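You operate a simulated robot arm through the tools that you are given. There is no shell and no other tool.

You run a simulated robot arm. Do the job below in one go: nothing can be reset, and whatever is moved stays where it is left.

Task
Cream the top of the purple pad with the white cloth.
Fine: care cream from the tin, its lid laid on the bench top meanwhile; put the cloth back and close the tin again. A coat counts when it lies all over at full strength: go over it till it gets no stronger.

Only the result counts: the job must be done as asked and must still hold three seconds after the hand-in. Knocking over, shifting, dropping, spilling or breaking anything else fails it. Lids that push on must go on centred and level and be pressed home; caps that screw on are set level and turned clockwise until they are tight. Flat cloth is picked up by pressing the open fingertips on it (5 to 10 N) and closing them slowly along it; thin cloth reads only 2 to 8 mm in the jaws.

Robot
A 6-joint arm with a two-finger parallel gripper, fixed in place. Base frame: the origin is at the foot of the arm, x ahead of it, y to its left, z up; the work surface is at about z = 0. Units: mm, rad, N and s.
With the tool pointing down near the work surface it reaches from about 160 to 420 mm from the base axis. Its first joint turns from -1.152 to 1.152 rad. Payload 1.57 kg.
Tool frame: the origin (TCP) lies between the finger pads and is the grasp point; the fingertips stand 30 mm ahead of it; z points along the fingers, y is the line along which they close. The gripper opens to 80 mm. The fingers are 17 mm wide and 12 mm thick; the gripper's body (40 by 82 mm) begins 80 mm behind the TCP.
Orientation is that of the tool frame in the base frame, as [roll, pitch, yaw] about the fixed x, y, z axes, in that order (R = Rz(yaw) Ry(pitch) Rx(roll)). With the fingers straight down and closing along the base's y, the tool's x points along the base's -x, its y along +y and its z along -z.

Tools
- The arm moves only by the tool nudge_tool. Its argument "motion" is text: rows parted by semicolons, each of 7 numbers parted by spaces: the shift along the tool's x, y, z in mm, then the turn, a rotation vector about the tool's x, y, z in rad, then the finger opening in mm, from 0 to 80. In form: tx ty tz rx ry rz claw; .... A call has 1 to 20 rows; each row shifts and turns the commanded pose from where the row before left it, along the tool's axes as they then stand. Each row takes 0.2 s and may step no farther than 50 mm and 0.15 rad from the row before; otherwise, or with a gripper value out of range, the whole call is refused. A pose out of reach is approached as far as the arm can. The call stops where the force on the tool passes 40 N (or 10 N more than at its start, if that is more) or the arm is blocked; 0.2 s more then pass. The fingers move at their own pace (about 153 mm/s each) and stop on an object; they squeeze with about 23 N. The grip force told is the motor's: it shows also when the fingers shut on nothing. Time passes only in rows, and 0.2 s behind the last, so rows that do not move let the fingers close. The reply holds the time, the measured pose of the TCP, the force on the tool along the base axes, the opening and the grip force, in the units named above and with some noise, with the torque about the TCP (base axes, N m) and any sound that the robot's microphone picked up.
- Cameras (640 x 400 px; columns grow to the right, rows downward): "scene" is fixed at [18.1, -314.7, 426.3]; the picture's right is [0.97, -0.23, 0.00], its down [-0.13, -0.54, -0.83] and it looks along [0.19, 0.81, -0.56] (base axes); focal length 328 px, centre (320, 200). "wrist" rides on the gripper at [72, -7, -122] in the tool frame; the picture's right is [0.09, 1.00, 0.00], its down [-0.84, 0.08, -0.54] and it looks along [-0.54, 0.05, 0.84] (tool axes); focal length 238 px, centre (320, 200).
- grab_frame(camera): a new picture of that camera. No time passes.
- measure_at(camera, pixels): for up to 12 pixels [column, row] of the newest picture of that camera ("zoom" is the newest enlarged one), the place [x, y, z] in the base frame of the surface seen there, good to about 3 mm. No time passes.
- close_up(camera, box): a new picture of the part [left, top, right, bottom] of that camera's present view, enlarged. No time passes.
- close_job(): hands the job in; it is judged then, once.

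Open the gripper and draw the arm clear of the work before you hand the job in, unless the task says otherwise.

The tools are called after "Call:" by a JSON object that holds its "method" and its "body". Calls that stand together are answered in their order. nudge_tool: Moves the arm, as the interface text tells. Its arguments: {"type":"object","properties":{"motion":{"type":"string"}},"required":["motion"]} The other tools are called the same way: grab_frame (camera) takes a picture; measure_at (camera, pixels) gives the place of the surface under pixels of a picture; close_up (camera, box) takes an enlarged picture of a part of a camera's view; close_job () hands the job in.

At the start:

```text
time_s: 0.0
tool_pos: [272.6, 69.9, 240.0]
tool_rot: [3.141, 0.001, 3.142]
ft_force: [0.5, 0.6, -0.6]
ft_torque: [-0.01, -0.03, -0.03]
finger_gap: 80.0
grip_force: 0.1
```

scene: 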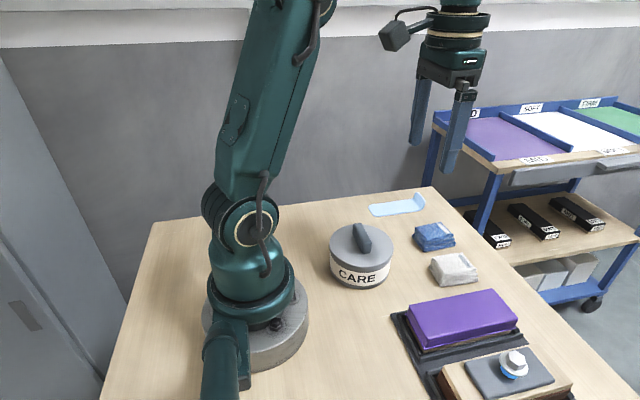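
wrist: 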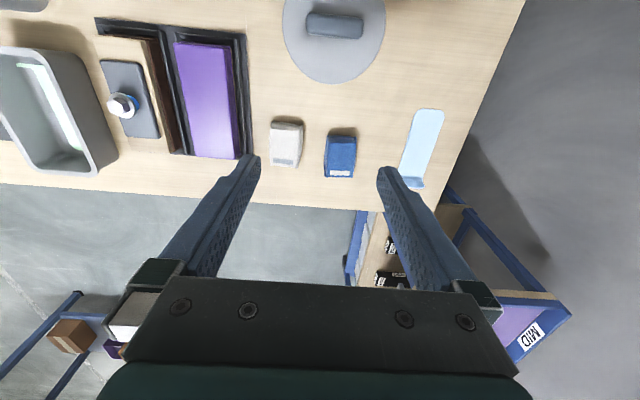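

The tin labelled CARE sits at about (361,255), the white cloth at (453,268) and the purple pad at (462,318) in the scene picture. I'll look closer at each before moving.

Call:
{"method": "close_up", "body": {"camera": "scene", "box": [310, 180, 500, 300]}}

Call:
{"method": "close_up", "body": {"camera": "wrist", "box": [80, 0, 480, 250]}}

Call:
{"method": "grab_frame", "body": {"camera": "scene"}}

Call:
{"method": "grab_frame", "body": {"camera": "wrist"}}

```text
3.33 times, centred on (405, 240) of scene
```

zoom: 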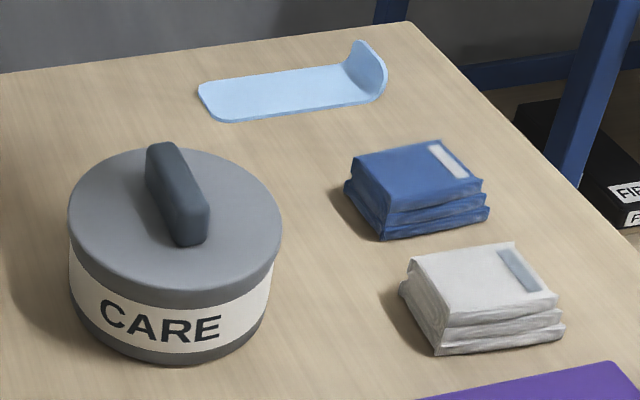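

```text
1.60 times, centred on (280, 125) of wrist
```

zoom: 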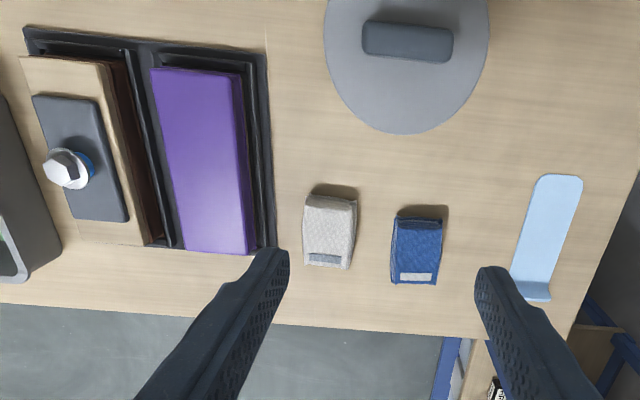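

```text
taken
```

scene: 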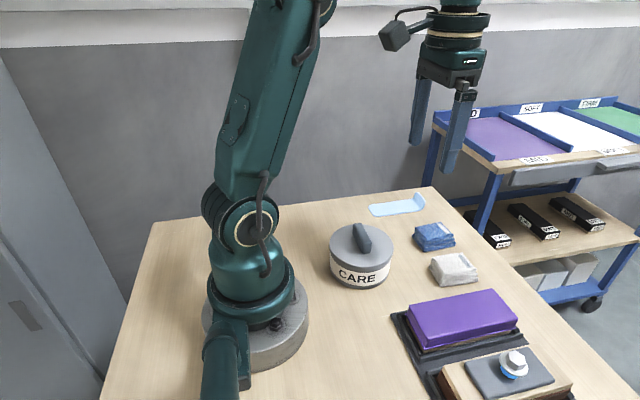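

```text
taken
```

wrist: 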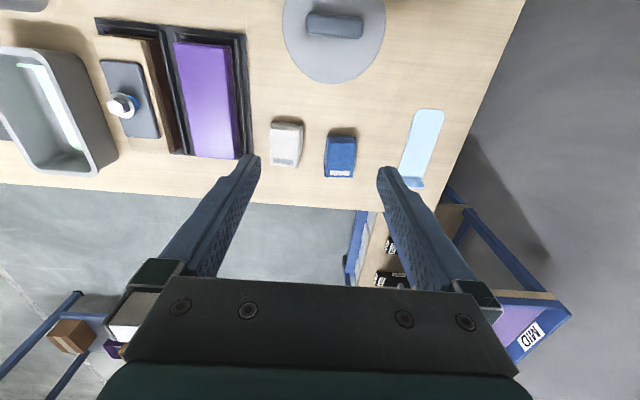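

I'll measure the tin lid and its handle, the cloths and the pad in both pictures.

Call:
{"method": "measure_at", "body": {"camera": "wrist", "pixels": [[308, 24], [361, 27], [335, 12], [335, 37], [334, 60], [334, 82], [284, 44], [385, 44], [286, 140], [273, 124], [302, 124], [286, 165]]}}

Call:
{"method": "measure_at", "body": {"camera": "scene", "pixels": [[412, 306], [490, 292], [515, 318], [426, 345], [462, 318], [453, 266], [432, 259], [465, 254], [478, 270], [445, 284], [361, 230], [380, 245]]}}

Call:
{"method": "measure_at", "body": {"camera": "wrist", "pixels": [[178, 46], [226, 46], [237, 157], [193, 154], [205, 100], [241, 100], [167, 100], [271, 180], [110, 30], [240, 40], [341, 140], [420, 110]]}}

Call:
{"method": "close_up", "body": {"camera": "scene", "box": [380, 240, 600, 400]}}

```text
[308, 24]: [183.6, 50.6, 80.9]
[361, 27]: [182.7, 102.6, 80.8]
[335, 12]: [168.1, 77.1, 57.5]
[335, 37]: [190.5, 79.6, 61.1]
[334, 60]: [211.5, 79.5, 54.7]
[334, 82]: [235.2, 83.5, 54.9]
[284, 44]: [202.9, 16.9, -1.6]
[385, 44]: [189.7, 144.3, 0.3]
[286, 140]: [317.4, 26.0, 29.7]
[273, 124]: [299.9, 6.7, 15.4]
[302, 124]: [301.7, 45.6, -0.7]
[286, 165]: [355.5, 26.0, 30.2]
```

```text
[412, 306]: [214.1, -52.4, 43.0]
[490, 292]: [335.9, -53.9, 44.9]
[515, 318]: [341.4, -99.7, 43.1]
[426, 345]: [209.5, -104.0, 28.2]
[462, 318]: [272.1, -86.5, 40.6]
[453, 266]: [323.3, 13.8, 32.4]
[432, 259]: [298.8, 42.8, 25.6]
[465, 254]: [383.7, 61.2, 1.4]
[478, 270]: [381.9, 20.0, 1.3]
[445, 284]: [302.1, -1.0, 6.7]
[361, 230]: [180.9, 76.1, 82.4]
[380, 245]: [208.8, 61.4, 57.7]
```

```text
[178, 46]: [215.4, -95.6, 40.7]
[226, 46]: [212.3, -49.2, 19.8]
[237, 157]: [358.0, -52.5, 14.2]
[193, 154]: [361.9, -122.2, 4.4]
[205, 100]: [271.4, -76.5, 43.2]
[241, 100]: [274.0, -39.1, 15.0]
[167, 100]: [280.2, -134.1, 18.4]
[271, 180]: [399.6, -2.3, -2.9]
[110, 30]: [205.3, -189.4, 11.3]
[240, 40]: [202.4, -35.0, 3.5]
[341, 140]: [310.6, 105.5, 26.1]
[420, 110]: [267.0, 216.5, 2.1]
```

```text
2.50 times, centred on (490, 320) of scene
```

zoom: 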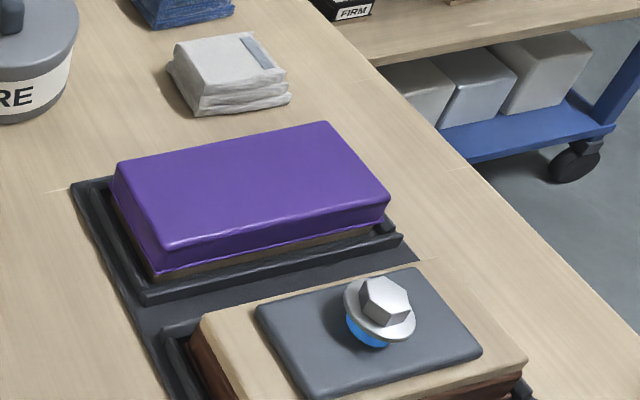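

The pad top spans about x 210–345, y −50…−102 at z≈43; the white cloth is a folded stack about 60×40×30 mm, and the tin's handle runs along y near (183,77). Now I check the free bench for the lid and the tray surroundings.

Call:
{"method": "measure_at", "body": {"camera": "wrist", "pixels": [[430, 30], [480, 60], [520, 10], [410, 115], [440, 120], [400, 175], [425, 180], [355, 150], [327, 165], [440, 5], [400, 5], [470, 120]]}}

Call:
{"method": "measure_at", "body": {"camera": "scene", "pixels": [[330, 215], [345, 205], [300, 215], [280, 230], [370, 206], [376, 215], [424, 205], [416, 197], [152, 222], [428, 188], [361, 280], [361, 268]]}}

Call:
{"method": "close_up", "body": {"camera": "wrist", "box": [260, 0, 400, 90]}}

Call:
{"method": "close_up", "body": {"camera": "scene", "box": [320, 210, 400, 290]}}

```text
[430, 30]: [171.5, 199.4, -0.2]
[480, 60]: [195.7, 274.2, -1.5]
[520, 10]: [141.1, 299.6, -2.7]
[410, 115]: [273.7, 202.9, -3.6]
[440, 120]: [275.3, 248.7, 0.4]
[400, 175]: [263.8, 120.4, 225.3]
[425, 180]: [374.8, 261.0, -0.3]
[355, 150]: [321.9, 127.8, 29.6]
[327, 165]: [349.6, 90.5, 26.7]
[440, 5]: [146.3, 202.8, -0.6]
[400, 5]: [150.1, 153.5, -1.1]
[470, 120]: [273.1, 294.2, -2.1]
```

```text
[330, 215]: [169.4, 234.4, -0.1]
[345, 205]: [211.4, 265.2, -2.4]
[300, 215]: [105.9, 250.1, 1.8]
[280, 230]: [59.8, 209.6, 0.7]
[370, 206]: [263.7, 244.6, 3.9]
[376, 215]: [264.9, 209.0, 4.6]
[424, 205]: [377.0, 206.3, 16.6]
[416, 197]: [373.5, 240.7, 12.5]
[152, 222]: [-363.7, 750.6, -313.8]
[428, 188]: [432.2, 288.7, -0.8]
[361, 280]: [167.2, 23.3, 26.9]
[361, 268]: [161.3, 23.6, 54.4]
```

```text
4.44 times, centred on (330, 45) of wrist
```

zoom: 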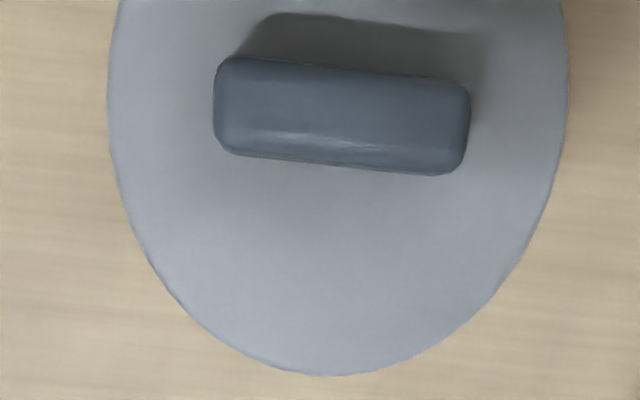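

```text
5.00 times, centred on (360, 250) of scene
```

zoom: 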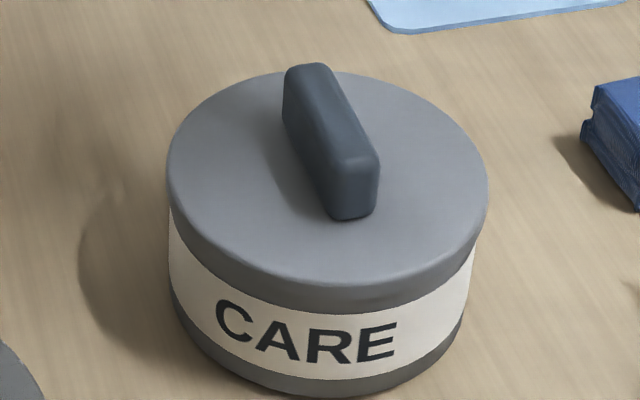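

Free bench at about (180,205) is clear for the lid: the light-blue strip starts at x≈264 and the tin ends at y≈134. I move over the handle centre (183,77) at about z 150 to check alignment first.

Call:
{"method": "nudge_tool", "body": {"motion": "30 2 0 0 0 0 80; 30 3 0 0 0 0 80; 29.5 2 0 0 0 0 80; 0 0 30 0 0 0 80; 0 0 30 0 0 0 80; 0 0 25 0 0 0 80; 0 0 0 0 0 0 80"}}

Call:
{"method": "grab_frame", "body": {"camera": "wrist"}}

Call:
{"method": "grab_frame", "body": {"camera": "scene"}}

```text
time_s: 1.6
tool_pos: [182.9, 76.7, 153.9]
tool_rot: [3.14, -0.001, -3.14]
ft_force: [0.2, -0.2, 0.7]
ft_torque: [0.0, 0.03, -0.01]
finger_gap: 80.2
grip_force: 0.0
```

```text
taken
```

wrist: 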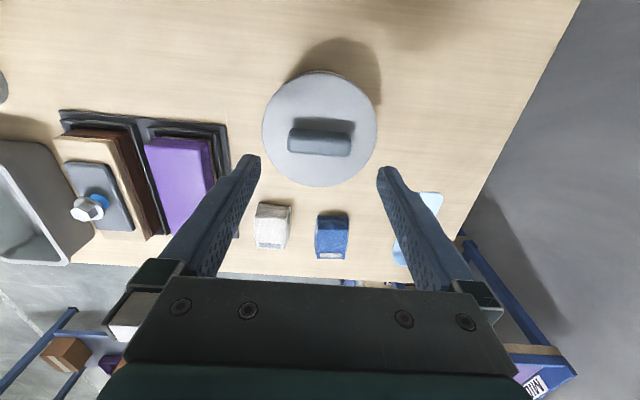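

```text
taken
```

scene: 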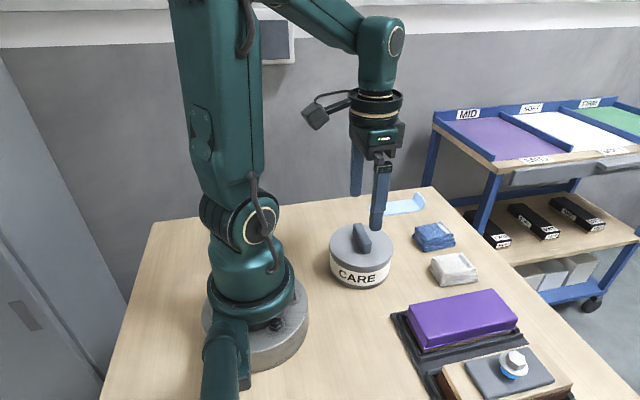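

The lid is now wholly visible in the wrist view, rim from (262,125) to (377,125) and (320,70) to (320,187). I measure rim and handle to get the centre.

Call:
{"method": "measure_at", "body": {"camera": "wrist", "pixels": [[265, 125], [374, 125], [320, 74], [320, 184], [291, 140], [349, 143], [320, 132], [320, 151], [320, 170], [290, 110], [350, 110], [320, 95]]}}

Call:
{"method": "close_up", "body": {"camera": "wrist", "box": [240, 60, 400, 200]}}

```text
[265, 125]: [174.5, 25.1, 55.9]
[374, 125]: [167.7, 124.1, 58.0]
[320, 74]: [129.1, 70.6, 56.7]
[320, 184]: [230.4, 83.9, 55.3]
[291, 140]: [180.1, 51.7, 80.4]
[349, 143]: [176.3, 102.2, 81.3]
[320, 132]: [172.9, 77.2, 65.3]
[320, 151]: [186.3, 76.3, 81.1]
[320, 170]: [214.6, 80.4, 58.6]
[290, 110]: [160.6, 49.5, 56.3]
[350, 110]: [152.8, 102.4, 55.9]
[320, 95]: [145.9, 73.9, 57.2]
```

```text
2.86 times, centred on (320, 130) of wrist
```

zoom: 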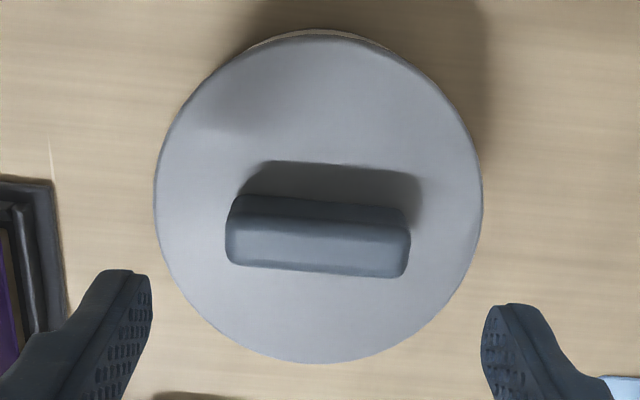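

The lid centre comes out at about (180,76.5), radius about 52, with the handle over it. I shift 3 mm and come down so the fingertips stand a few mm above the lid, then close on the handle's ends.

Call:
{"method": "nudge_tool", "body": {"motion": "3 0 20 0 0 0 80; 0 0 20 0 0 0 80; 0 0 15 0 0 0 80; 0 0 7 0 0 0 80; 0 0 0 0 0 0 80"}}

Call:
{"method": "close_up", "body": {"camera": "wrist", "box": [200, 60, 440, 210]}}

Call:
{"method": "close_up", "body": {"camera": "scene", "box": [310, 170, 430, 290]}}

```text
time_s: 2.8
tool_pos: [178.7, 74.1, 91.6]
tool_rot: [-3.14, 0.0, -3.141]
ft_force: [-0.4, 0.2, -0.2]
ft_torque: [-0.04, 0.03, 0.03]
finger_gap: 79.9
grip_force: 0.2
```

```text
2.67 times, centred on (320, 135) of wrist
```

zoom: 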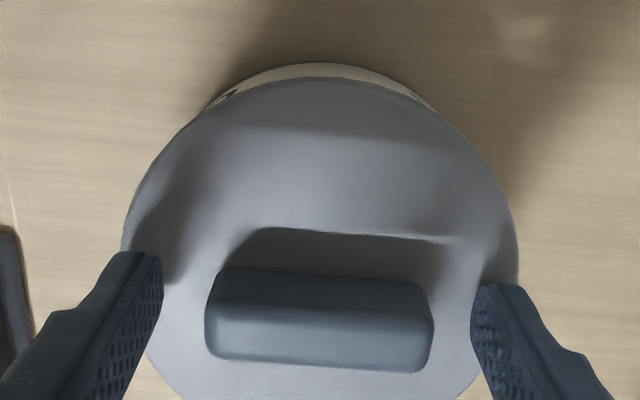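

```text
3.33 times, centred on (370, 230) of scene
```

zoom: 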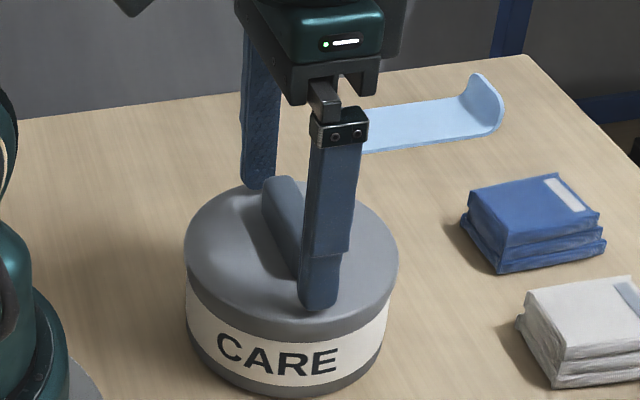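

The fingers straddle the handle. I check a fresh reading and measure both the handle ends and the finger faces for centring before closing.

Call:
{"method": "nudge_tool", "body": {"motion": "0 0 0 0 0 0 80; 0 0 0 0 0 0 80"}}

Call:
{"method": "close_up", "body": {"camera": "wrist", "box": [200, 60, 440, 210]}}

Call:
{"method": "measure_at", "body": {"camera": "zoom", "pixels": [[212, 325], [426, 335], [155, 270], [480, 300], [208, 300], [432, 310], [320, 280], [320, 350], [320, 330]]}}

```text
time_s: 3.4
tool_pos: [178.5, 74.4, 91.2]
tool_rot: [-3.141, 0.0, 3.141]
ft_force: [-0.6, -0.2, -0.1]
ft_torque: [0.0, -0.02, 0.01]
finger_gap: 79.8
grip_force: 0.0
```

```text
2.67 times, centred on (320, 135) of wrist
```

zoom: 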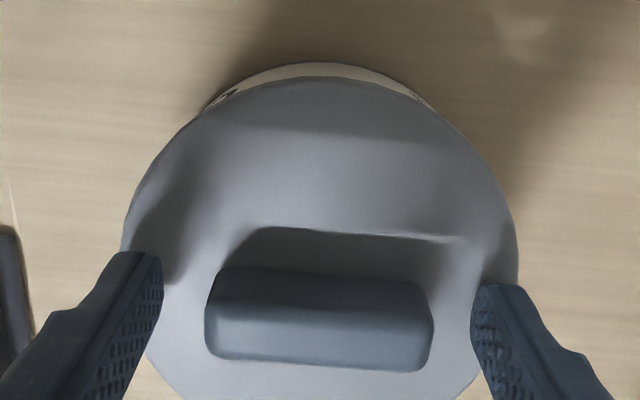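

```text
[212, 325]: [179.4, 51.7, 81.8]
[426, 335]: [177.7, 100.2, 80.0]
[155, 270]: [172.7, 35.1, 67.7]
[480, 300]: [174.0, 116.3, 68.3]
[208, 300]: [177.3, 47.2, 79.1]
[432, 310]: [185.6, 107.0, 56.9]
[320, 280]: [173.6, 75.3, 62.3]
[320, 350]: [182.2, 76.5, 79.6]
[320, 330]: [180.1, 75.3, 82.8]
```

Handle centre is about (180,76), fingers are centred within about 1 mm. I trim by 1 mm and close slowly.

Call:
{"method": "nudge_tool", "body": {"motion": "-1 1.2 0 0 0 0 70; 0 0 0 0 0 0 60; 0 0 0 0 0 0 57; 0 0 0 0 0 0 54; 0 0 0 0 0 0 52"}}

```text
time_s: 4.6
tool_pos: [178.2, 76.0, 92.1]
tool_rot: [-3.141, 0.0, -3.141]
ft_force: [0.1, -0.1, 0.9]
ft_torque: [-0.05, 0.05, 0.08]
finger_gap: 55.1
grip_force: 22.9
heard: snap
```

The fingers stopped at 55 mm and the microphone heard a snap; I look before doing anything else.

Call:
{"method": "close_up", "body": {"camera": "wrist", "box": [200, 60, 440, 210]}}

Call:
{"method": "close_up", "body": {"camera": "scene", "box": [310, 170, 430, 290]}}

Call:
{"method": "grab_frame", "body": {"camera": "scene"}}

```text
2.67 times, centred on (320, 135) of wrist
```

zoom: 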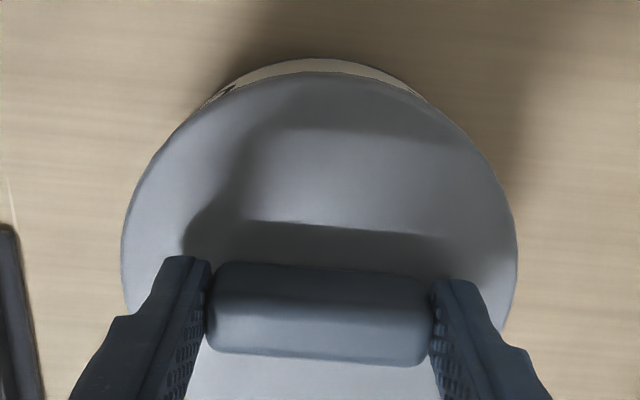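

```text
3.33 times, centred on (370, 230) of scene
```

zoom: 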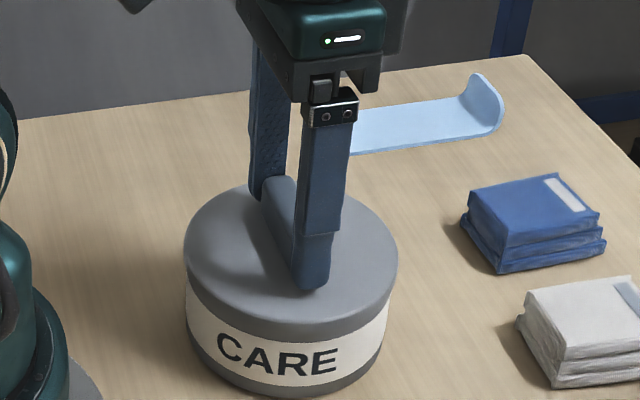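

```text
taken
```

scene: 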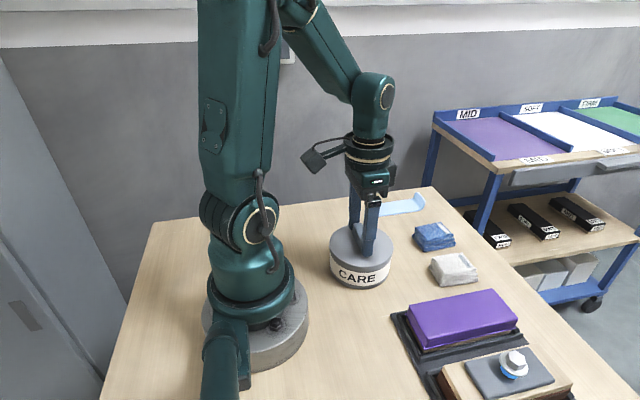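

Nothing visible has changed or tilted; the snap may be the lid loosening. I lift gently in small steps and watch the force.

Call:
{"method": "nudge_tool", "body": {"motion": "0 0 0 0 0 0 50; 0 0 -1 0 0 0 50; 0 0 -1 0 0 0 50; 0 0 -1 0 0 0 50; 0 0 0 0 0 0 50"}}

Call:
{"method": "close_up", "body": {"camera": "scene", "box": [310, 170, 430, 290]}}

```text
time_s: 5.8
tool_pos: [180.3, 76.2, 95.7]
tool_rot: [-3.141, 0.001, -3.141]
ft_force: [-0.1, 1.1, 0.1]
ft_torque: [-0.05, 0.02, -0.03]
finger_gap: 55.1
grip_force: 22.8
```

```text
3.33 times, centred on (370, 230) of scene
```

zoom: 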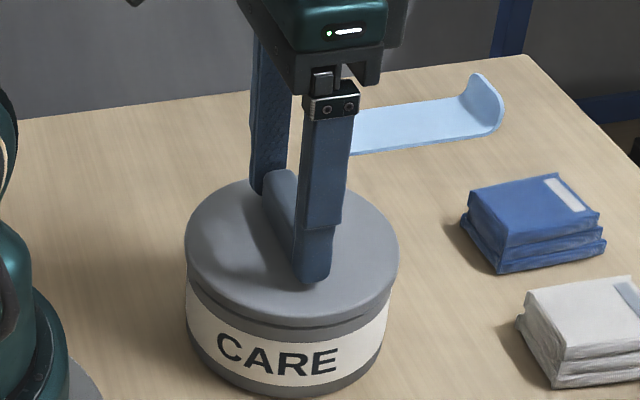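

The lid rises off the tin with a visible gap and almost no force, and the tin stays put. I continue lifting straight up.

Call:
{"method": "nudge_tool", "body": {"motion": "0 0 -3 0 0 0 50; 0 0 -5 0 0 0 50; 0 0 -10 0 0 0 50; 0 0 -20 0 0 0 50; 0 0 -30 0 0 0 50; 0 0 0 0 0 0 50"}}

Call:
{"method": "grab_frame", "body": {"camera": "scene"}}

Call:
{"method": "grab_frame", "body": {"camera": "wrist"}}

```text
time_s: 7.2
tool_pos: [180.3, 78.3, 164.3]
tool_rot: [3.14, 0.0, -3.141]
ft_force: [0.8, 0.2, -0.8]
ft_torque: [-0.03, -0.02, -0.01]
finger_gap: 55.1
grip_force: 22.7
```

```text
taken
```

scene: 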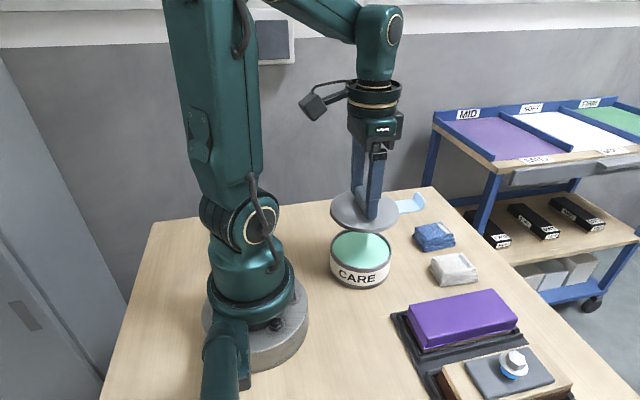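

```text
taken
```

wrist: 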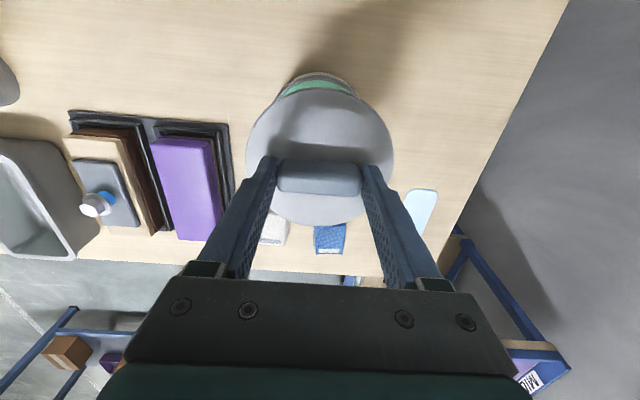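

The lid is off and green cream fills the tin. I measure rim and cream now for centring later.

Call:
{"method": "close_up", "body": {"camera": "scene", "box": [310, 190, 410, 290]}}

Call:
{"method": "measure_at", "body": {"camera": "scene", "pixels": [[360, 245], [345, 245], [375, 250], [360, 256], [332, 247], [389, 246], [361, 262], [350, 240]]}}

```text
4.00 times, centred on (360, 240) of scene
```

zoom: 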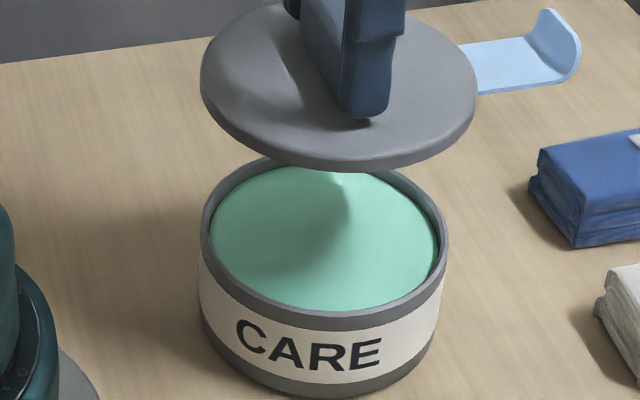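

```text
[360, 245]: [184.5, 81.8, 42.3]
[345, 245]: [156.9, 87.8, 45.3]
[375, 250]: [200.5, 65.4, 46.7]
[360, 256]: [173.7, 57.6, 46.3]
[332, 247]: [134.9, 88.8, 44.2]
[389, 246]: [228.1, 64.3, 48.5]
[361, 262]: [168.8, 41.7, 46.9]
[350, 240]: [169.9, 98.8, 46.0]
```

Cream surface lies at about z 45, rim at about z 51. I carry the lid along +y to (178,205) and descend toward the bench.

Call:
{"method": "nudge_tool", "body": {"motion": "0 25 0 0 0 0 50; 0 25 0 0 0 0 50; 0 25 0 0 0 0 50; 0 25 0 0 0 0 50; 2 27 0 0 0 0 50; 0 0 0 0 0 0 50; 0 0 25 0 0 0 50; 0 0 25 0 0 0 50; 0 0 20 0 0 0 50; 0 0 15 0 0 0 50; 0 0 0 0 0 0 50"}}

Call:
{"method": "grab_frame", "body": {"camera": "scene"}}

Call:
{"method": "grab_frame", "body": {"camera": "wrist"}}

```text
time_s: 9.6
tool_pos: [178.6, 202.8, 76.8]
tool_rot: [3.141, -0.002, -3.14]
ft_force: [-0.4, 0.7, 1.1]
ft_torque: [0.01, -0.03, 0.03]
finger_gap: 55.3
grip_force: 23.3
```

```text
taken
```

scene: 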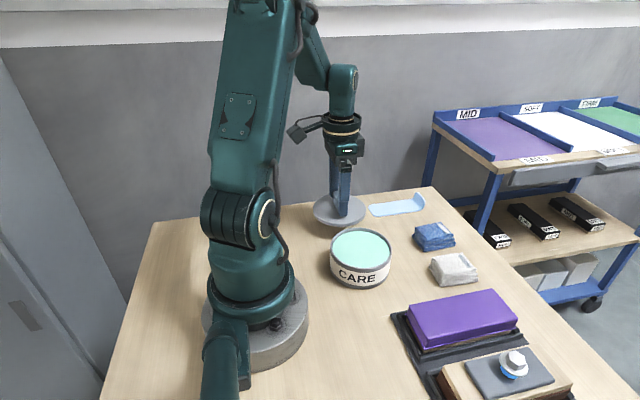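

```text
taken
```

wrist: 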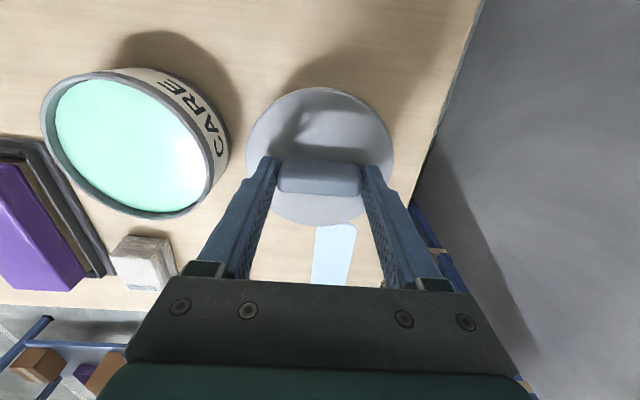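

Lid is over clear bench between tin and strip, still level. I lower slowly until contact shows.

Call:
{"method": "nudge_tool", "body": {"motion": "0 0 8 0 0 0 50; 0 0 8 0 0 0 50; 0 0 5 0 0 0 50; 0 0 2 0 0 0 50; 0 0 2 0 0 0 50; 0 0 0 0 0 0 50"}}

Call:
{"method": "close_up", "body": {"camera": "scene", "box": [290, 150, 410, 250]}}

```text
time_s: 11.0
tool_pos: [177.6, 204.0, 52.0]
tool_rot: [-3.141, 0.0, -3.139]
ft_force: [-0.1, 0.3, -0.2]
ft_torque: [0.01, -0.03, -0.02]
finger_gap: 54.9
grip_force: 23.0
```

```text
4.00 times, centred on (350, 200) of scene
```

zoom: 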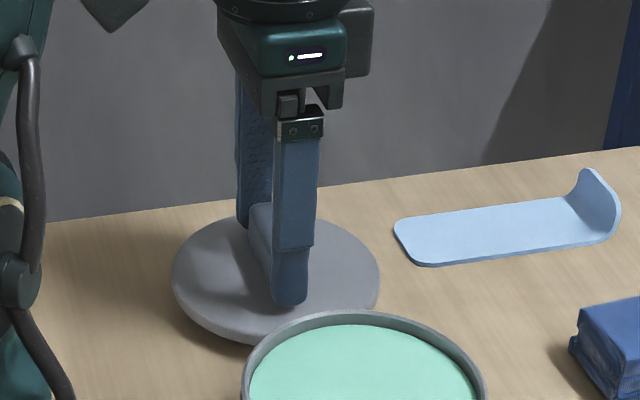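

No contact yet at TCP z 52; I go on down in 1–1.5 mm steps.

Call:
{"method": "nudge_tool", "body": {"motion": "0 0 1.5 0 0 0 50; 0 0 1.5 0 0 0 50; 0 0 1.5 0 0 0 50; 0 0 0 0 0 0 50"}}

Call:
{"method": "close_up", "body": {"camera": "scene", "box": [290, 150, 410, 250]}}

```text
time_s: 12.0
tool_pos: [177.9, 204.9, 48.8]
tool_rot: [3.141, 0.0, 3.141]
ft_force: [0.5, 0.2, -0.3]
ft_torque: [-0.02, 0.0, 0.01]
finger_gap: 55.1
grip_force: 23.3
```

```text
4.00 times, centred on (350, 200) of scene
```

zoom: 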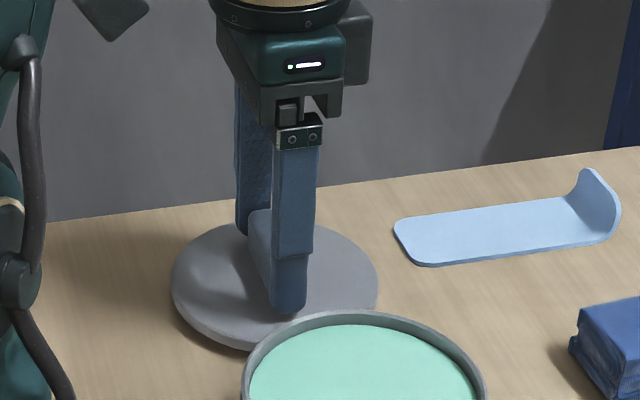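

Still no contact force; a few more 1 mm steps.

Call:
{"method": "nudge_tool", "body": {"motion": "0 0 1 0 0 0 50; 0 0 1 0 0 0 50; 0 0 1 0 0 0 50; 0 0 0 0 0 0 50"}}

Call:
{"method": "close_up", "body": {"camera": "scene", "box": [310, 180, 370, 240]}}

Call:
{"method": "measure_at", "body": {"camera": "zoom", "pixels": [[150, 350], [100, 330], [400, 250], [60, 230], [150, 300]]}}

```text
time_s: 13.0
tool_pos: [179.7, 203.8, 45.6]
tool_rot: [3.141, 0.0, -3.14]
ft_force: [1.6, 0.4, -0.9]
ft_torque: [-0.01, 0.02, -0.05]
finger_gap: 55.4
grip_force: 22.5
```

```text
6.67 times, centred on (340, 210) of scene
```

zoom: 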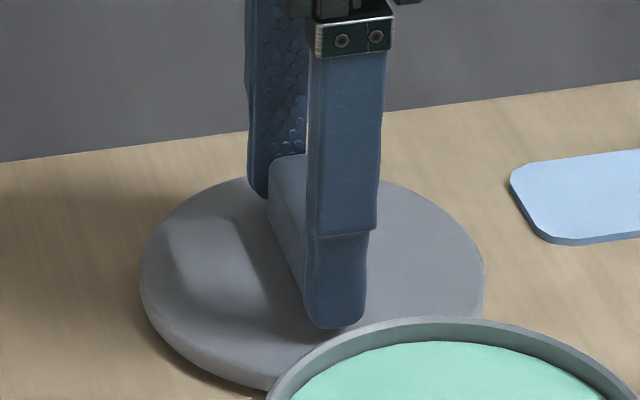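

```text
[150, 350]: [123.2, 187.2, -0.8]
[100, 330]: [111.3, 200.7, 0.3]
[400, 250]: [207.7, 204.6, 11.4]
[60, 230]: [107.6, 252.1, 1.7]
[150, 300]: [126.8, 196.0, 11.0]
```

Lid top now at about z 11, still just above the bench. I continue in 1 mm steps.

Call:
{"method": "nudge_tool", "body": {"motion": "0 0 1 0 0 0 50; 0 0 1 0 0 0 50; 0 0 0 0 0 0 50"}}

```text
time_s: 13.8
tool_pos: [177.3, 204.4, 44.0]
tool_rot: [-3.141, 0.0, -3.141]
ft_force: [0.5, 0.2, -0.4]
ft_torque: [0.01, 0.0, -0.01]
finger_gap: 55.3
grip_force: 23.0
```

Still no contact; next steps down.

Call:
{"method": "nudge_tool", "body": {"motion": "0 0 1 0 0 0 50; 0 0 0 0 0 0 50; 0 0 1 0 0 0 50; 0 0 0 0 0 0 50"}}

Call:
{"method": "close_up", "body": {"camera": "scene", "box": [310, 180, 370, 240]}}

```text
time_s: 14.8
tool_pos: [176.3, 203.6, 42.2]
tool_rot: [-3.141, 0.0, 3.141]
ft_force: [-3.9, -1.2, 12.9]
ft_torque: [-0.06, 0.04, -0.01]
finger_gap: 55.2
grip_force: 23.1
```

```text
6.67 times, centred on (340, 210) of scene
```

zoom: 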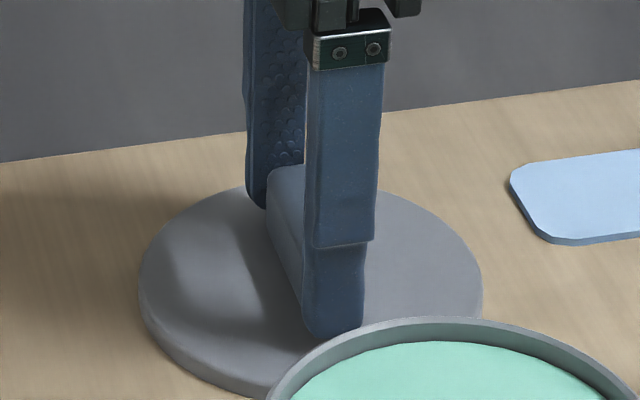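

Contact at TCP z≈42 (13 N up). I ease off half a millimetre, open the fingers and go straight up.

Call:
{"method": "nudge_tool", "body": {"motion": "0 0 -0.5 0 0 0 50; 0 0 0 0 0 0 58; 0 0 0 0 0 0 68; 0 0 0 0 0 0 80; 0 0 -20 0 0 0 80; 0 0 -40 0 0 0 80; 0 0 -40 0 0 0 80; 0 0 -20 0 0 0 80; 0 0 0 0 0 0 80"}}

Call:
{"method": "grab_frame", "body": {"camera": "scene"}}

Call:
{"method": "grab_frame", "body": {"camera": "wrist"}}

```text
time_s: 16.8
tool_pos: [178.0, 204.2, 161.7]
tool_rot: [-3.141, -0.001, 3.141]
ft_force: [-1.1, 0.2, 0.6]
ft_torque: [-0.02, 0.0, -0.04]
finger_gap: 80.2
grip_force: 0.0
```

```text
taken
```

scene: 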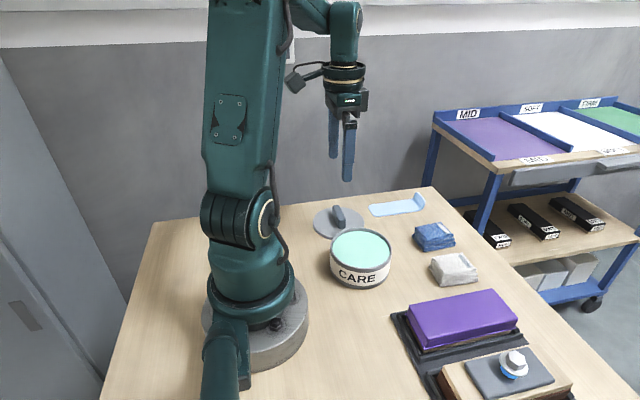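

```text
taken
```

wrist: 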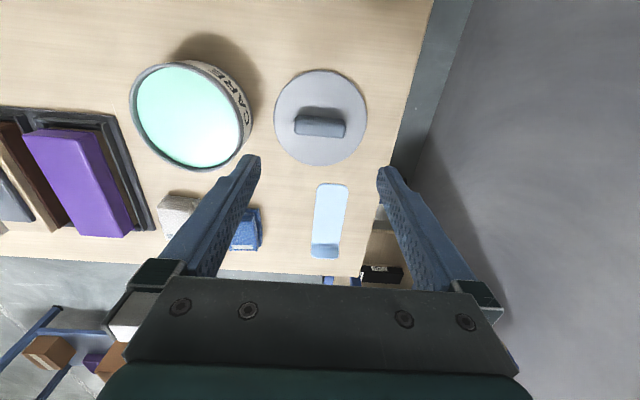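

The lid lies flat on the bench. I record the lid and tin positions, then move over the white cloth near (327,25).

Call:
{"method": "measure_at", "body": {"camera": "wrist", "pixels": [[277, 118], [365, 118], [321, 72], [321, 162], [297, 122], [344, 127], [133, 110], [247, 120], [190, 66], [190, 165], [190, 115], [170, 90]]}}

Call:
{"method": "nudge_tool", "body": {"motion": "-30 -36 0 0 0 0 80; -30 -36 0 0 0 0 80; -30 -36 0 0 0 0 80; -30 -36 0 0 0 0 80; -10 -35 0 0 0 0 80; 0 0 0 0 0 0 80"}}

Call:
{"method": "grab_frame", "body": {"camera": "wrist"}}

Call:
{"method": "close_up", "body": {"camera": "wrist", "box": [220, 80, 420, 205]}}

```text
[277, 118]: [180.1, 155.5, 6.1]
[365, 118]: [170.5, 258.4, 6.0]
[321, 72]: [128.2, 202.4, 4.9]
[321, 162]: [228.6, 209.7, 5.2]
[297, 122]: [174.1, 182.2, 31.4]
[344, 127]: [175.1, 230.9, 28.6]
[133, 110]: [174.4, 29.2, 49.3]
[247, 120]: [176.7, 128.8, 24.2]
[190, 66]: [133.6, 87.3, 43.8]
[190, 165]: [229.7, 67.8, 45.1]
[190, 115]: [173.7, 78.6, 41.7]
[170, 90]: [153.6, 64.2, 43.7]
```

```text
time_s: 18.2
tool_pos: [309.1, 25.5, 164.0]
tool_rot: [-3.142, 0.001, -3.141]
ft_force: [0.6, 1.1, 0.2]
ft_torque: [0.0, -0.01, 0.0]
finger_gap: 80.2
grip_force: 0.1
```

```text
taken
```

wrist: 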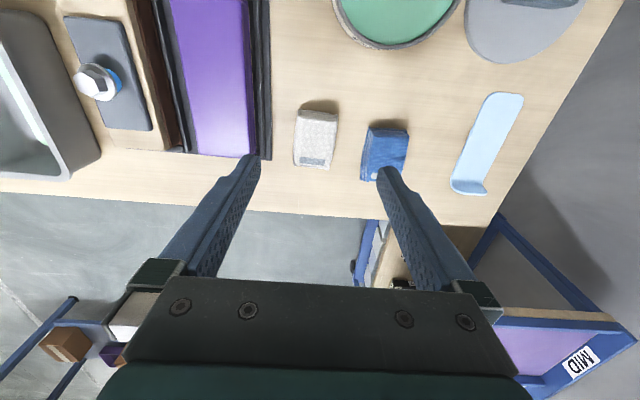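

```text
3.20 times, centred on (320, 142) of wrist
```

zoom: 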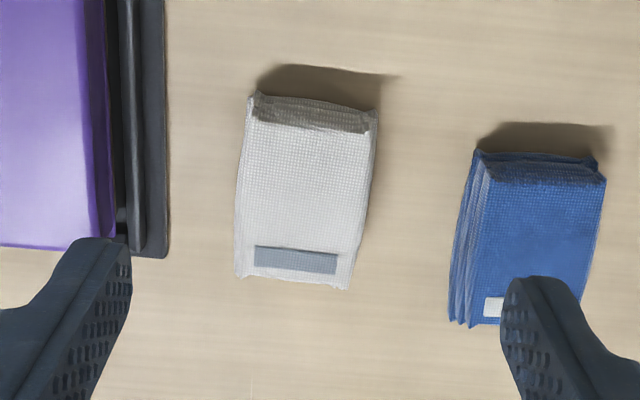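

The white cloth is centred at about (316,138) in the wrist view. I measure its corners and the neighbouring items for finger clearance.

Call:
{"method": "measure_at", "body": {"camera": "zoom", "pixels": [[255, 120], [368, 132], [245, 270], [345, 280], [310, 200], [242, 200], [364, 200], [254, 97], [374, 112], [165, 200], [470, 170], [455, 310]]}}

Call:
{"method": "close_up", "body": {"camera": "scene", "box": [410, 210, 500, 300]}}

Call:
{"method": "measure_at", "body": {"camera": "zoom", "pixels": [[150, 340], [160, 380], [260, 510], [480, 470], [470, 420], [170, 330], [270, 455], [450, 395], [380, 310], [300, 390]]}}

```text
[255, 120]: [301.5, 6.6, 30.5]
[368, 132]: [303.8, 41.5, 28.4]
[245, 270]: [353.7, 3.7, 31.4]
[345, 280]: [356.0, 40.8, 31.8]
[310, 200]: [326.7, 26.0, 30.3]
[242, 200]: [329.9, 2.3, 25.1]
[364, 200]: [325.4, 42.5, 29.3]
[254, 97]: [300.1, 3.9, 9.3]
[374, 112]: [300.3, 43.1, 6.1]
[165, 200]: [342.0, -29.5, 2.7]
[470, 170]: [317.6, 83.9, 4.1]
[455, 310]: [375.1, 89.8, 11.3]
```

```text
4.44 times, centred on (455, 255) of scene
```

zoom: 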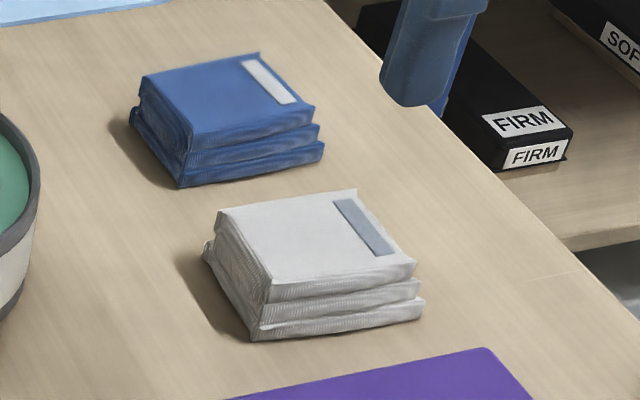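

```text
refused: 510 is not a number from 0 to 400
```

Cloth footprint is x 299–357, y 3–43, height about 31, so I grip it across y at (328,23). I narrow the opening to 66 to clear the tray rail at y≈−29, and descend partway.

Call:
{"method": "nudge_tool", "body": {"motion": "-19 -2.3 0 0 0 0 66; 0 0 30 0 0 0 66; 0 0 30 0 0 0 66; 0 0 20 0 0 0 66; 0 0 0 0 0 0 66; 0 0 0 0 0 0 66"}}

Call:
{"method": "grab_frame", "body": {"camera": "wrist"}}

Call:
{"method": "close_up", "body": {"camera": "scene", "box": [400, 190, 520, 300]}}

```text
time_s: 19.6
tool_pos: [327.6, 22.3, 82.0]
tool_rot: [3.14, 0.001, -3.141]
ft_force: [-0.8, 0.4, -0.2]
ft_torque: [0.0, 0.04, 0.02]
finger_gap: 65.7
grip_force: 0.0
```

```text
taken
```

wrist: 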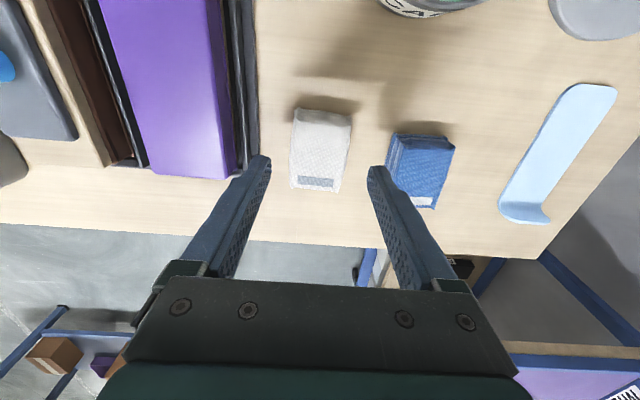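

```text
3.64 times, centred on (460, 245) of scene
```

zoom: 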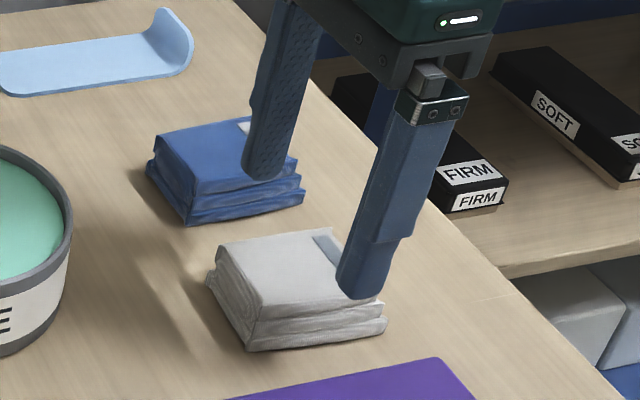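

The fingers straddle the white cloth with clearance to the blue one. I descend to TCP z≈50 and check.

Call:
{"method": "nudge_tool", "body": {"motion": "0 0 12 0 0 0 66; 0 0 10 0 0 0 66; 0 0 8 0 0 0 66; 0 0 0 0 0 0 66"}}

Call:
{"method": "close_up", "body": {"camera": "wrist", "box": [220, 90, 440, 220]}}

Call:
{"method": "close_up", "body": {"camera": "scene", "box": [400, 190, 520, 300]}}

```text
time_s: 20.6
tool_pos: [326.2, 22.1, 52.9]
tool_rot: [-3.141, -0.001, 3.141]
ft_force: [-1.0, 0.3, 0.2]
ft_torque: [-0.01, -0.01, 0.0]
finger_gap: 65.9
grip_force: 0.1
```

```text
2.91 times, centred on (330, 155) of wrist
```

zoom: 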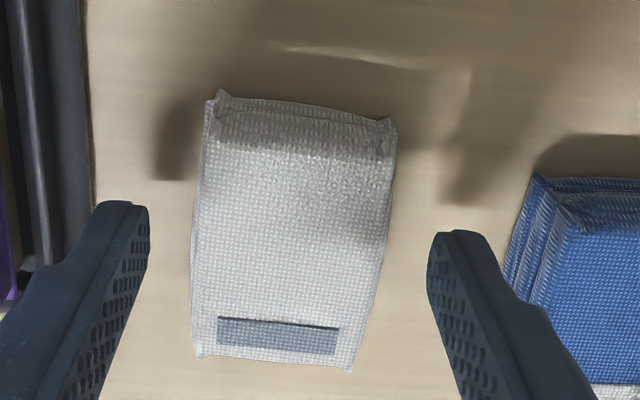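

```text
3.64 times, centred on (460, 245) of scene
```

zoom: 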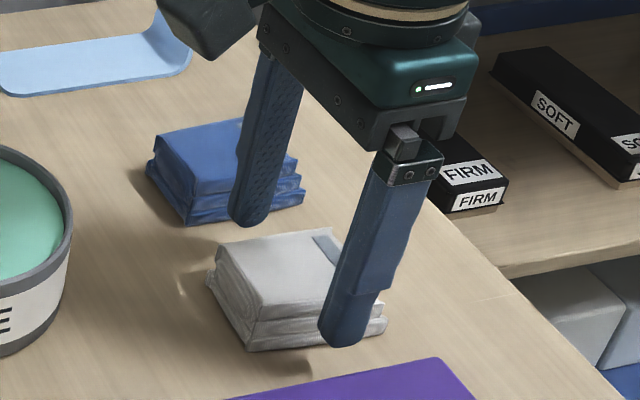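

Fingers look clear of everything. I verify fingertip x against the cloth via the scene close-up.

Call:
{"method": "measure_at", "body": {"camera": "zoom", "pixels": [[345, 335], [325, 325], [362, 325], [250, 215], [232, 205], [268, 205], [290, 290], [215, 285], [382, 330], [250, 345]]}}

```text
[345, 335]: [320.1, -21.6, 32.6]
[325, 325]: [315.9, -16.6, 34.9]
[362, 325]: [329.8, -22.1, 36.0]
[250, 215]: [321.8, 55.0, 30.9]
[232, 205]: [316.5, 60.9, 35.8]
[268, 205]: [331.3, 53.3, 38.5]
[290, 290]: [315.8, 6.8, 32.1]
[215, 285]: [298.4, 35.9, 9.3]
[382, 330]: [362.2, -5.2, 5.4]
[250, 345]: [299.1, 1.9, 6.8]
```

Fingers are near the cloth's middle in x (about 324–326). I shift 2 mm outward, descend to TCP z≈39 and close slowly.

Call:
{"method": "nudge_tool", "body": {"motion": "-2 0 5 0 0 0 66; 0 0 5 0 0 0 66; 0 0 4 0 0 0 66; 0 0 0 0 0 0 60; 0 0 0 0 0 0 52; 0 0 0 0 0 0 46; 0 0 0 0 0 0 42; 0 0 0 0 0 0 38; 0 0 0 0 0 0 35; 0 0 0 0 0 0 35"}}

Call:
{"method": "close_up", "body": {"camera": "wrist", "box": [220, 90, 440, 220]}}

Call:
{"method": "close_up", "body": {"camera": "scene", "box": [400, 190, 520, 300]}}

```text
time_s: 22.8
tool_pos: [329.1, 22.7, 39.3]
tool_rot: [-3.14, 0.0, -3.141]
ft_force: [0.1, 0.1, 0.1]
ft_torque: [0.02, -0.01, 0.01]
finger_gap: 49.3
grip_force: 23.0
```

```text
2.91 times, centred on (330, 155) of wrist
```

zoom: 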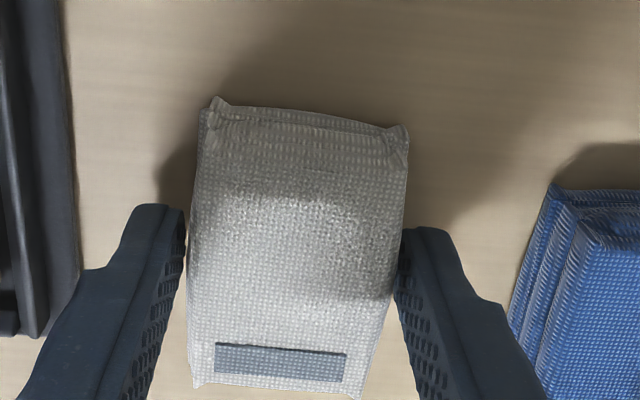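

```text
3.64 times, centred on (460, 245) of scene
```

zoom: 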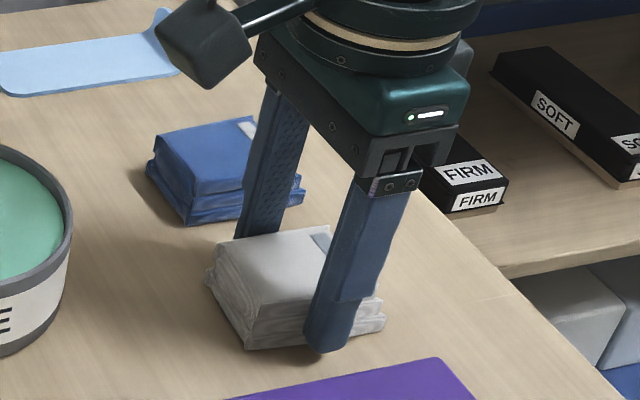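

Gripped at 49 mm with 23 N. I lift straight up to clear and check.

Call:
{"method": "nudge_tool", "body": {"motion": "0 0 -2 0 0 0 35; 0 0 -5 0 0 0 35; 0 0 -15 0 0 0 35; 0 0 -30 0 0 0 35; 0 0 -30 0 0 0 35; 0 0 0 0 0 0 35"}}

Call:
{"method": "grab_frame", "body": {"camera": "wrist"}}

Call:
{"method": "close_up", "body": {"camera": "scene", "box": [400, 140, 560, 300]}}

```text
time_s: 24.2
tool_pos: [329.6, 21.7, 122.1]
tool_rot: [-3.141, -0.001, 3.141]
ft_force: [-0.1, 0.6, -0.1]
ft_torque: [-0.05, 0.01, -0.02]
finger_gap: 49.2
grip_force: 23.4
```

```text
taken
```

wrist: 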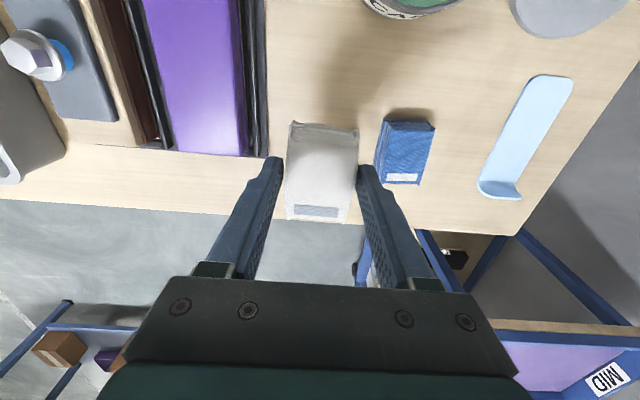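

```text
2.50 times, centred on (480, 220) of scene
```

zoom: 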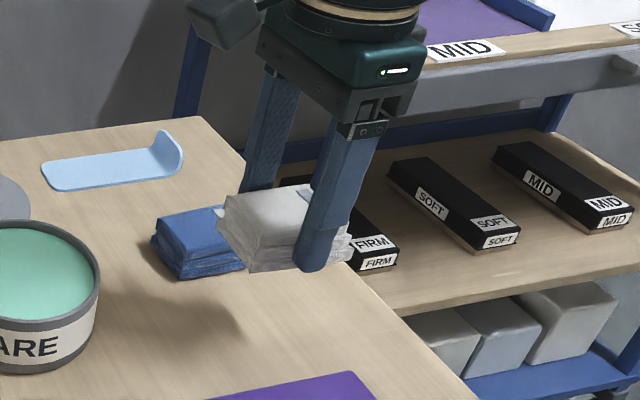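

The cloth is held level with its bottom about 39 mm below the TCP. I carry it over the tin centre (180,76) and lower to just above the cream.

Call:
{"method": "nudge_tool", "body": {"motion": "30 11 0 0 0 0 35; 30 11 0 0 0 0 35; 30 11 0 0 0 0 35; 30 11 0 0 0 0 35; 29 10 0 0 0 0 35; 0 0 0 0 0 0 35; 0 0 20 0 0 0 35; 0 0 0 0 0 0 35"}}

Call:
{"method": "grab_frame", "body": {"camera": "wrist"}}

Call:
{"method": "close_up", "body": {"camera": "scene", "box": [310, 170, 430, 290]}}

```text
time_s: 26.0
tool_pos: [179.1, 77.8, 100.4]
tool_rot: [3.141, 0.0, -3.141]
ft_force: [-0.7, -0.1, -1.3]
ft_torque: [0.02, 0.02, 0.04]
finger_gap: 49.3
grip_force: 23.2
```

```text
taken
```

wrist: 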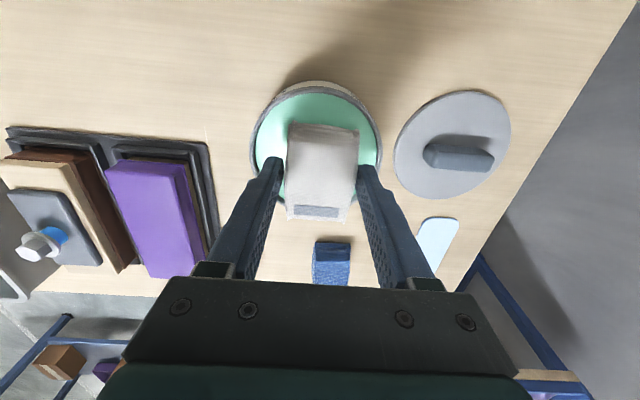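

```text
3.33 times, centred on (370, 230) of scene
```

zoom: 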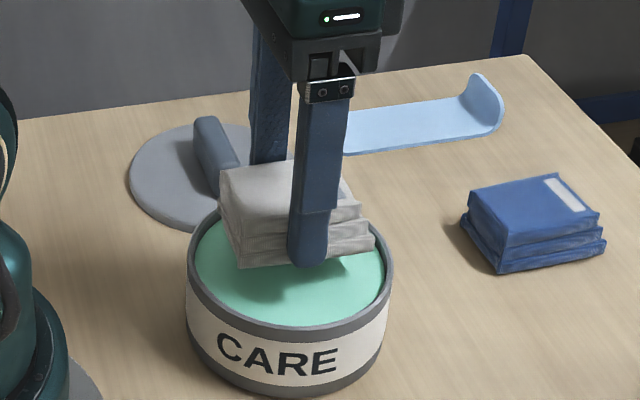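

Cloth is centred over the tin. I lower in small steps until the cream's contact force shows, expected near TCP z 84.

Call:
{"method": "nudge_tool", "body": {"motion": "0 0 4 0 0 0 35; 0 0 4 0 0 0 35; 0 0 3 0 0 0 35; 0 0 2 0 0 0 35; 0 0 1 0 0 0 35; 0 0 0 0 0 0 35"}}

Call:
{"method": "close_up", "body": {"camera": "scene", "box": [310, 170, 430, 290]}}

```text
time_s: 27.4
tool_pos: [180.2, 78.2, 86.5]
tool_rot: [3.141, 0.001, 3.141]
ft_force: [-1.6, -4.8, 13.5]
ft_torque: [0.2, -0.49, -0.14]
finger_gap: 49.1
grip_force: 22.9
```

```text
3.33 times, centred on (370, 230) of scene
```

zoom: 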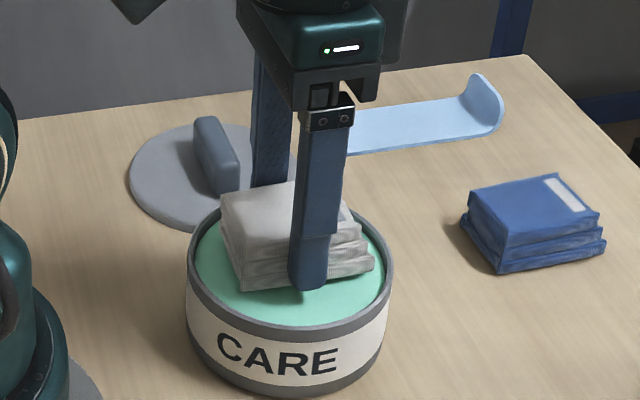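

Contact at about TCP z 86 with 13 N. I hold a moment, then lift off and inspect cream and cloth edge.

Call:
{"method": "nudge_tool", "body": {"motion": "0 0 0 0 0 0 35; 0 0 0 0 0 0 35; 0 0 -2 0 0 0 35; 0 0 -4 0 0 0 35; 0 0 -10 0 0 0 35; 0 0 -20 0 0 0 35; 0 0 -20 0 0 0 35; 0 0 0 0 0 0 35"}}

Call:
{"method": "close_up", "body": {"camera": "scene", "box": [310, 150, 430, 290]}}

Call:
{"method": "close_up", "body": {"camera": "wrist", "box": [230, 60, 410, 230]}}

```text
time_s: 29.2
tool_pos: [177.3, 78.2, 143.3]
tool_rot: [3.142, 0.001, 3.14]
ft_force: [0.3, 1.0, -0.5]
ft_torque: [0.01, 0.02, 0.03]
finger_gap: 49.1
grip_force: 22.7
```

```text
2.86 times, centred on (370, 220) of scene
```

zoom: 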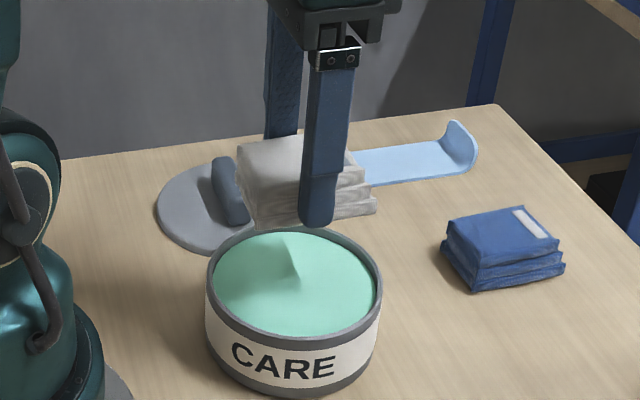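

```text
2.35 times, centred on (320, 145) of wrist
```

zoom: 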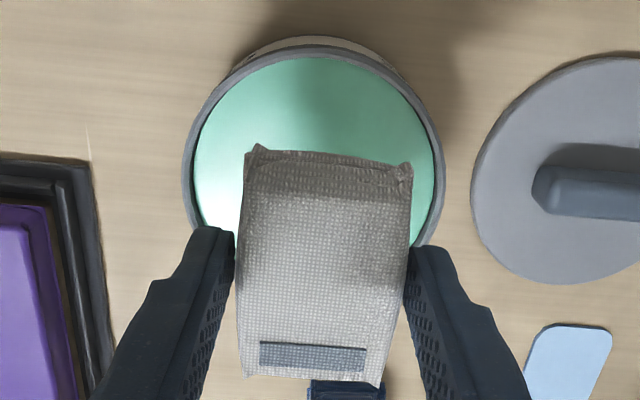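

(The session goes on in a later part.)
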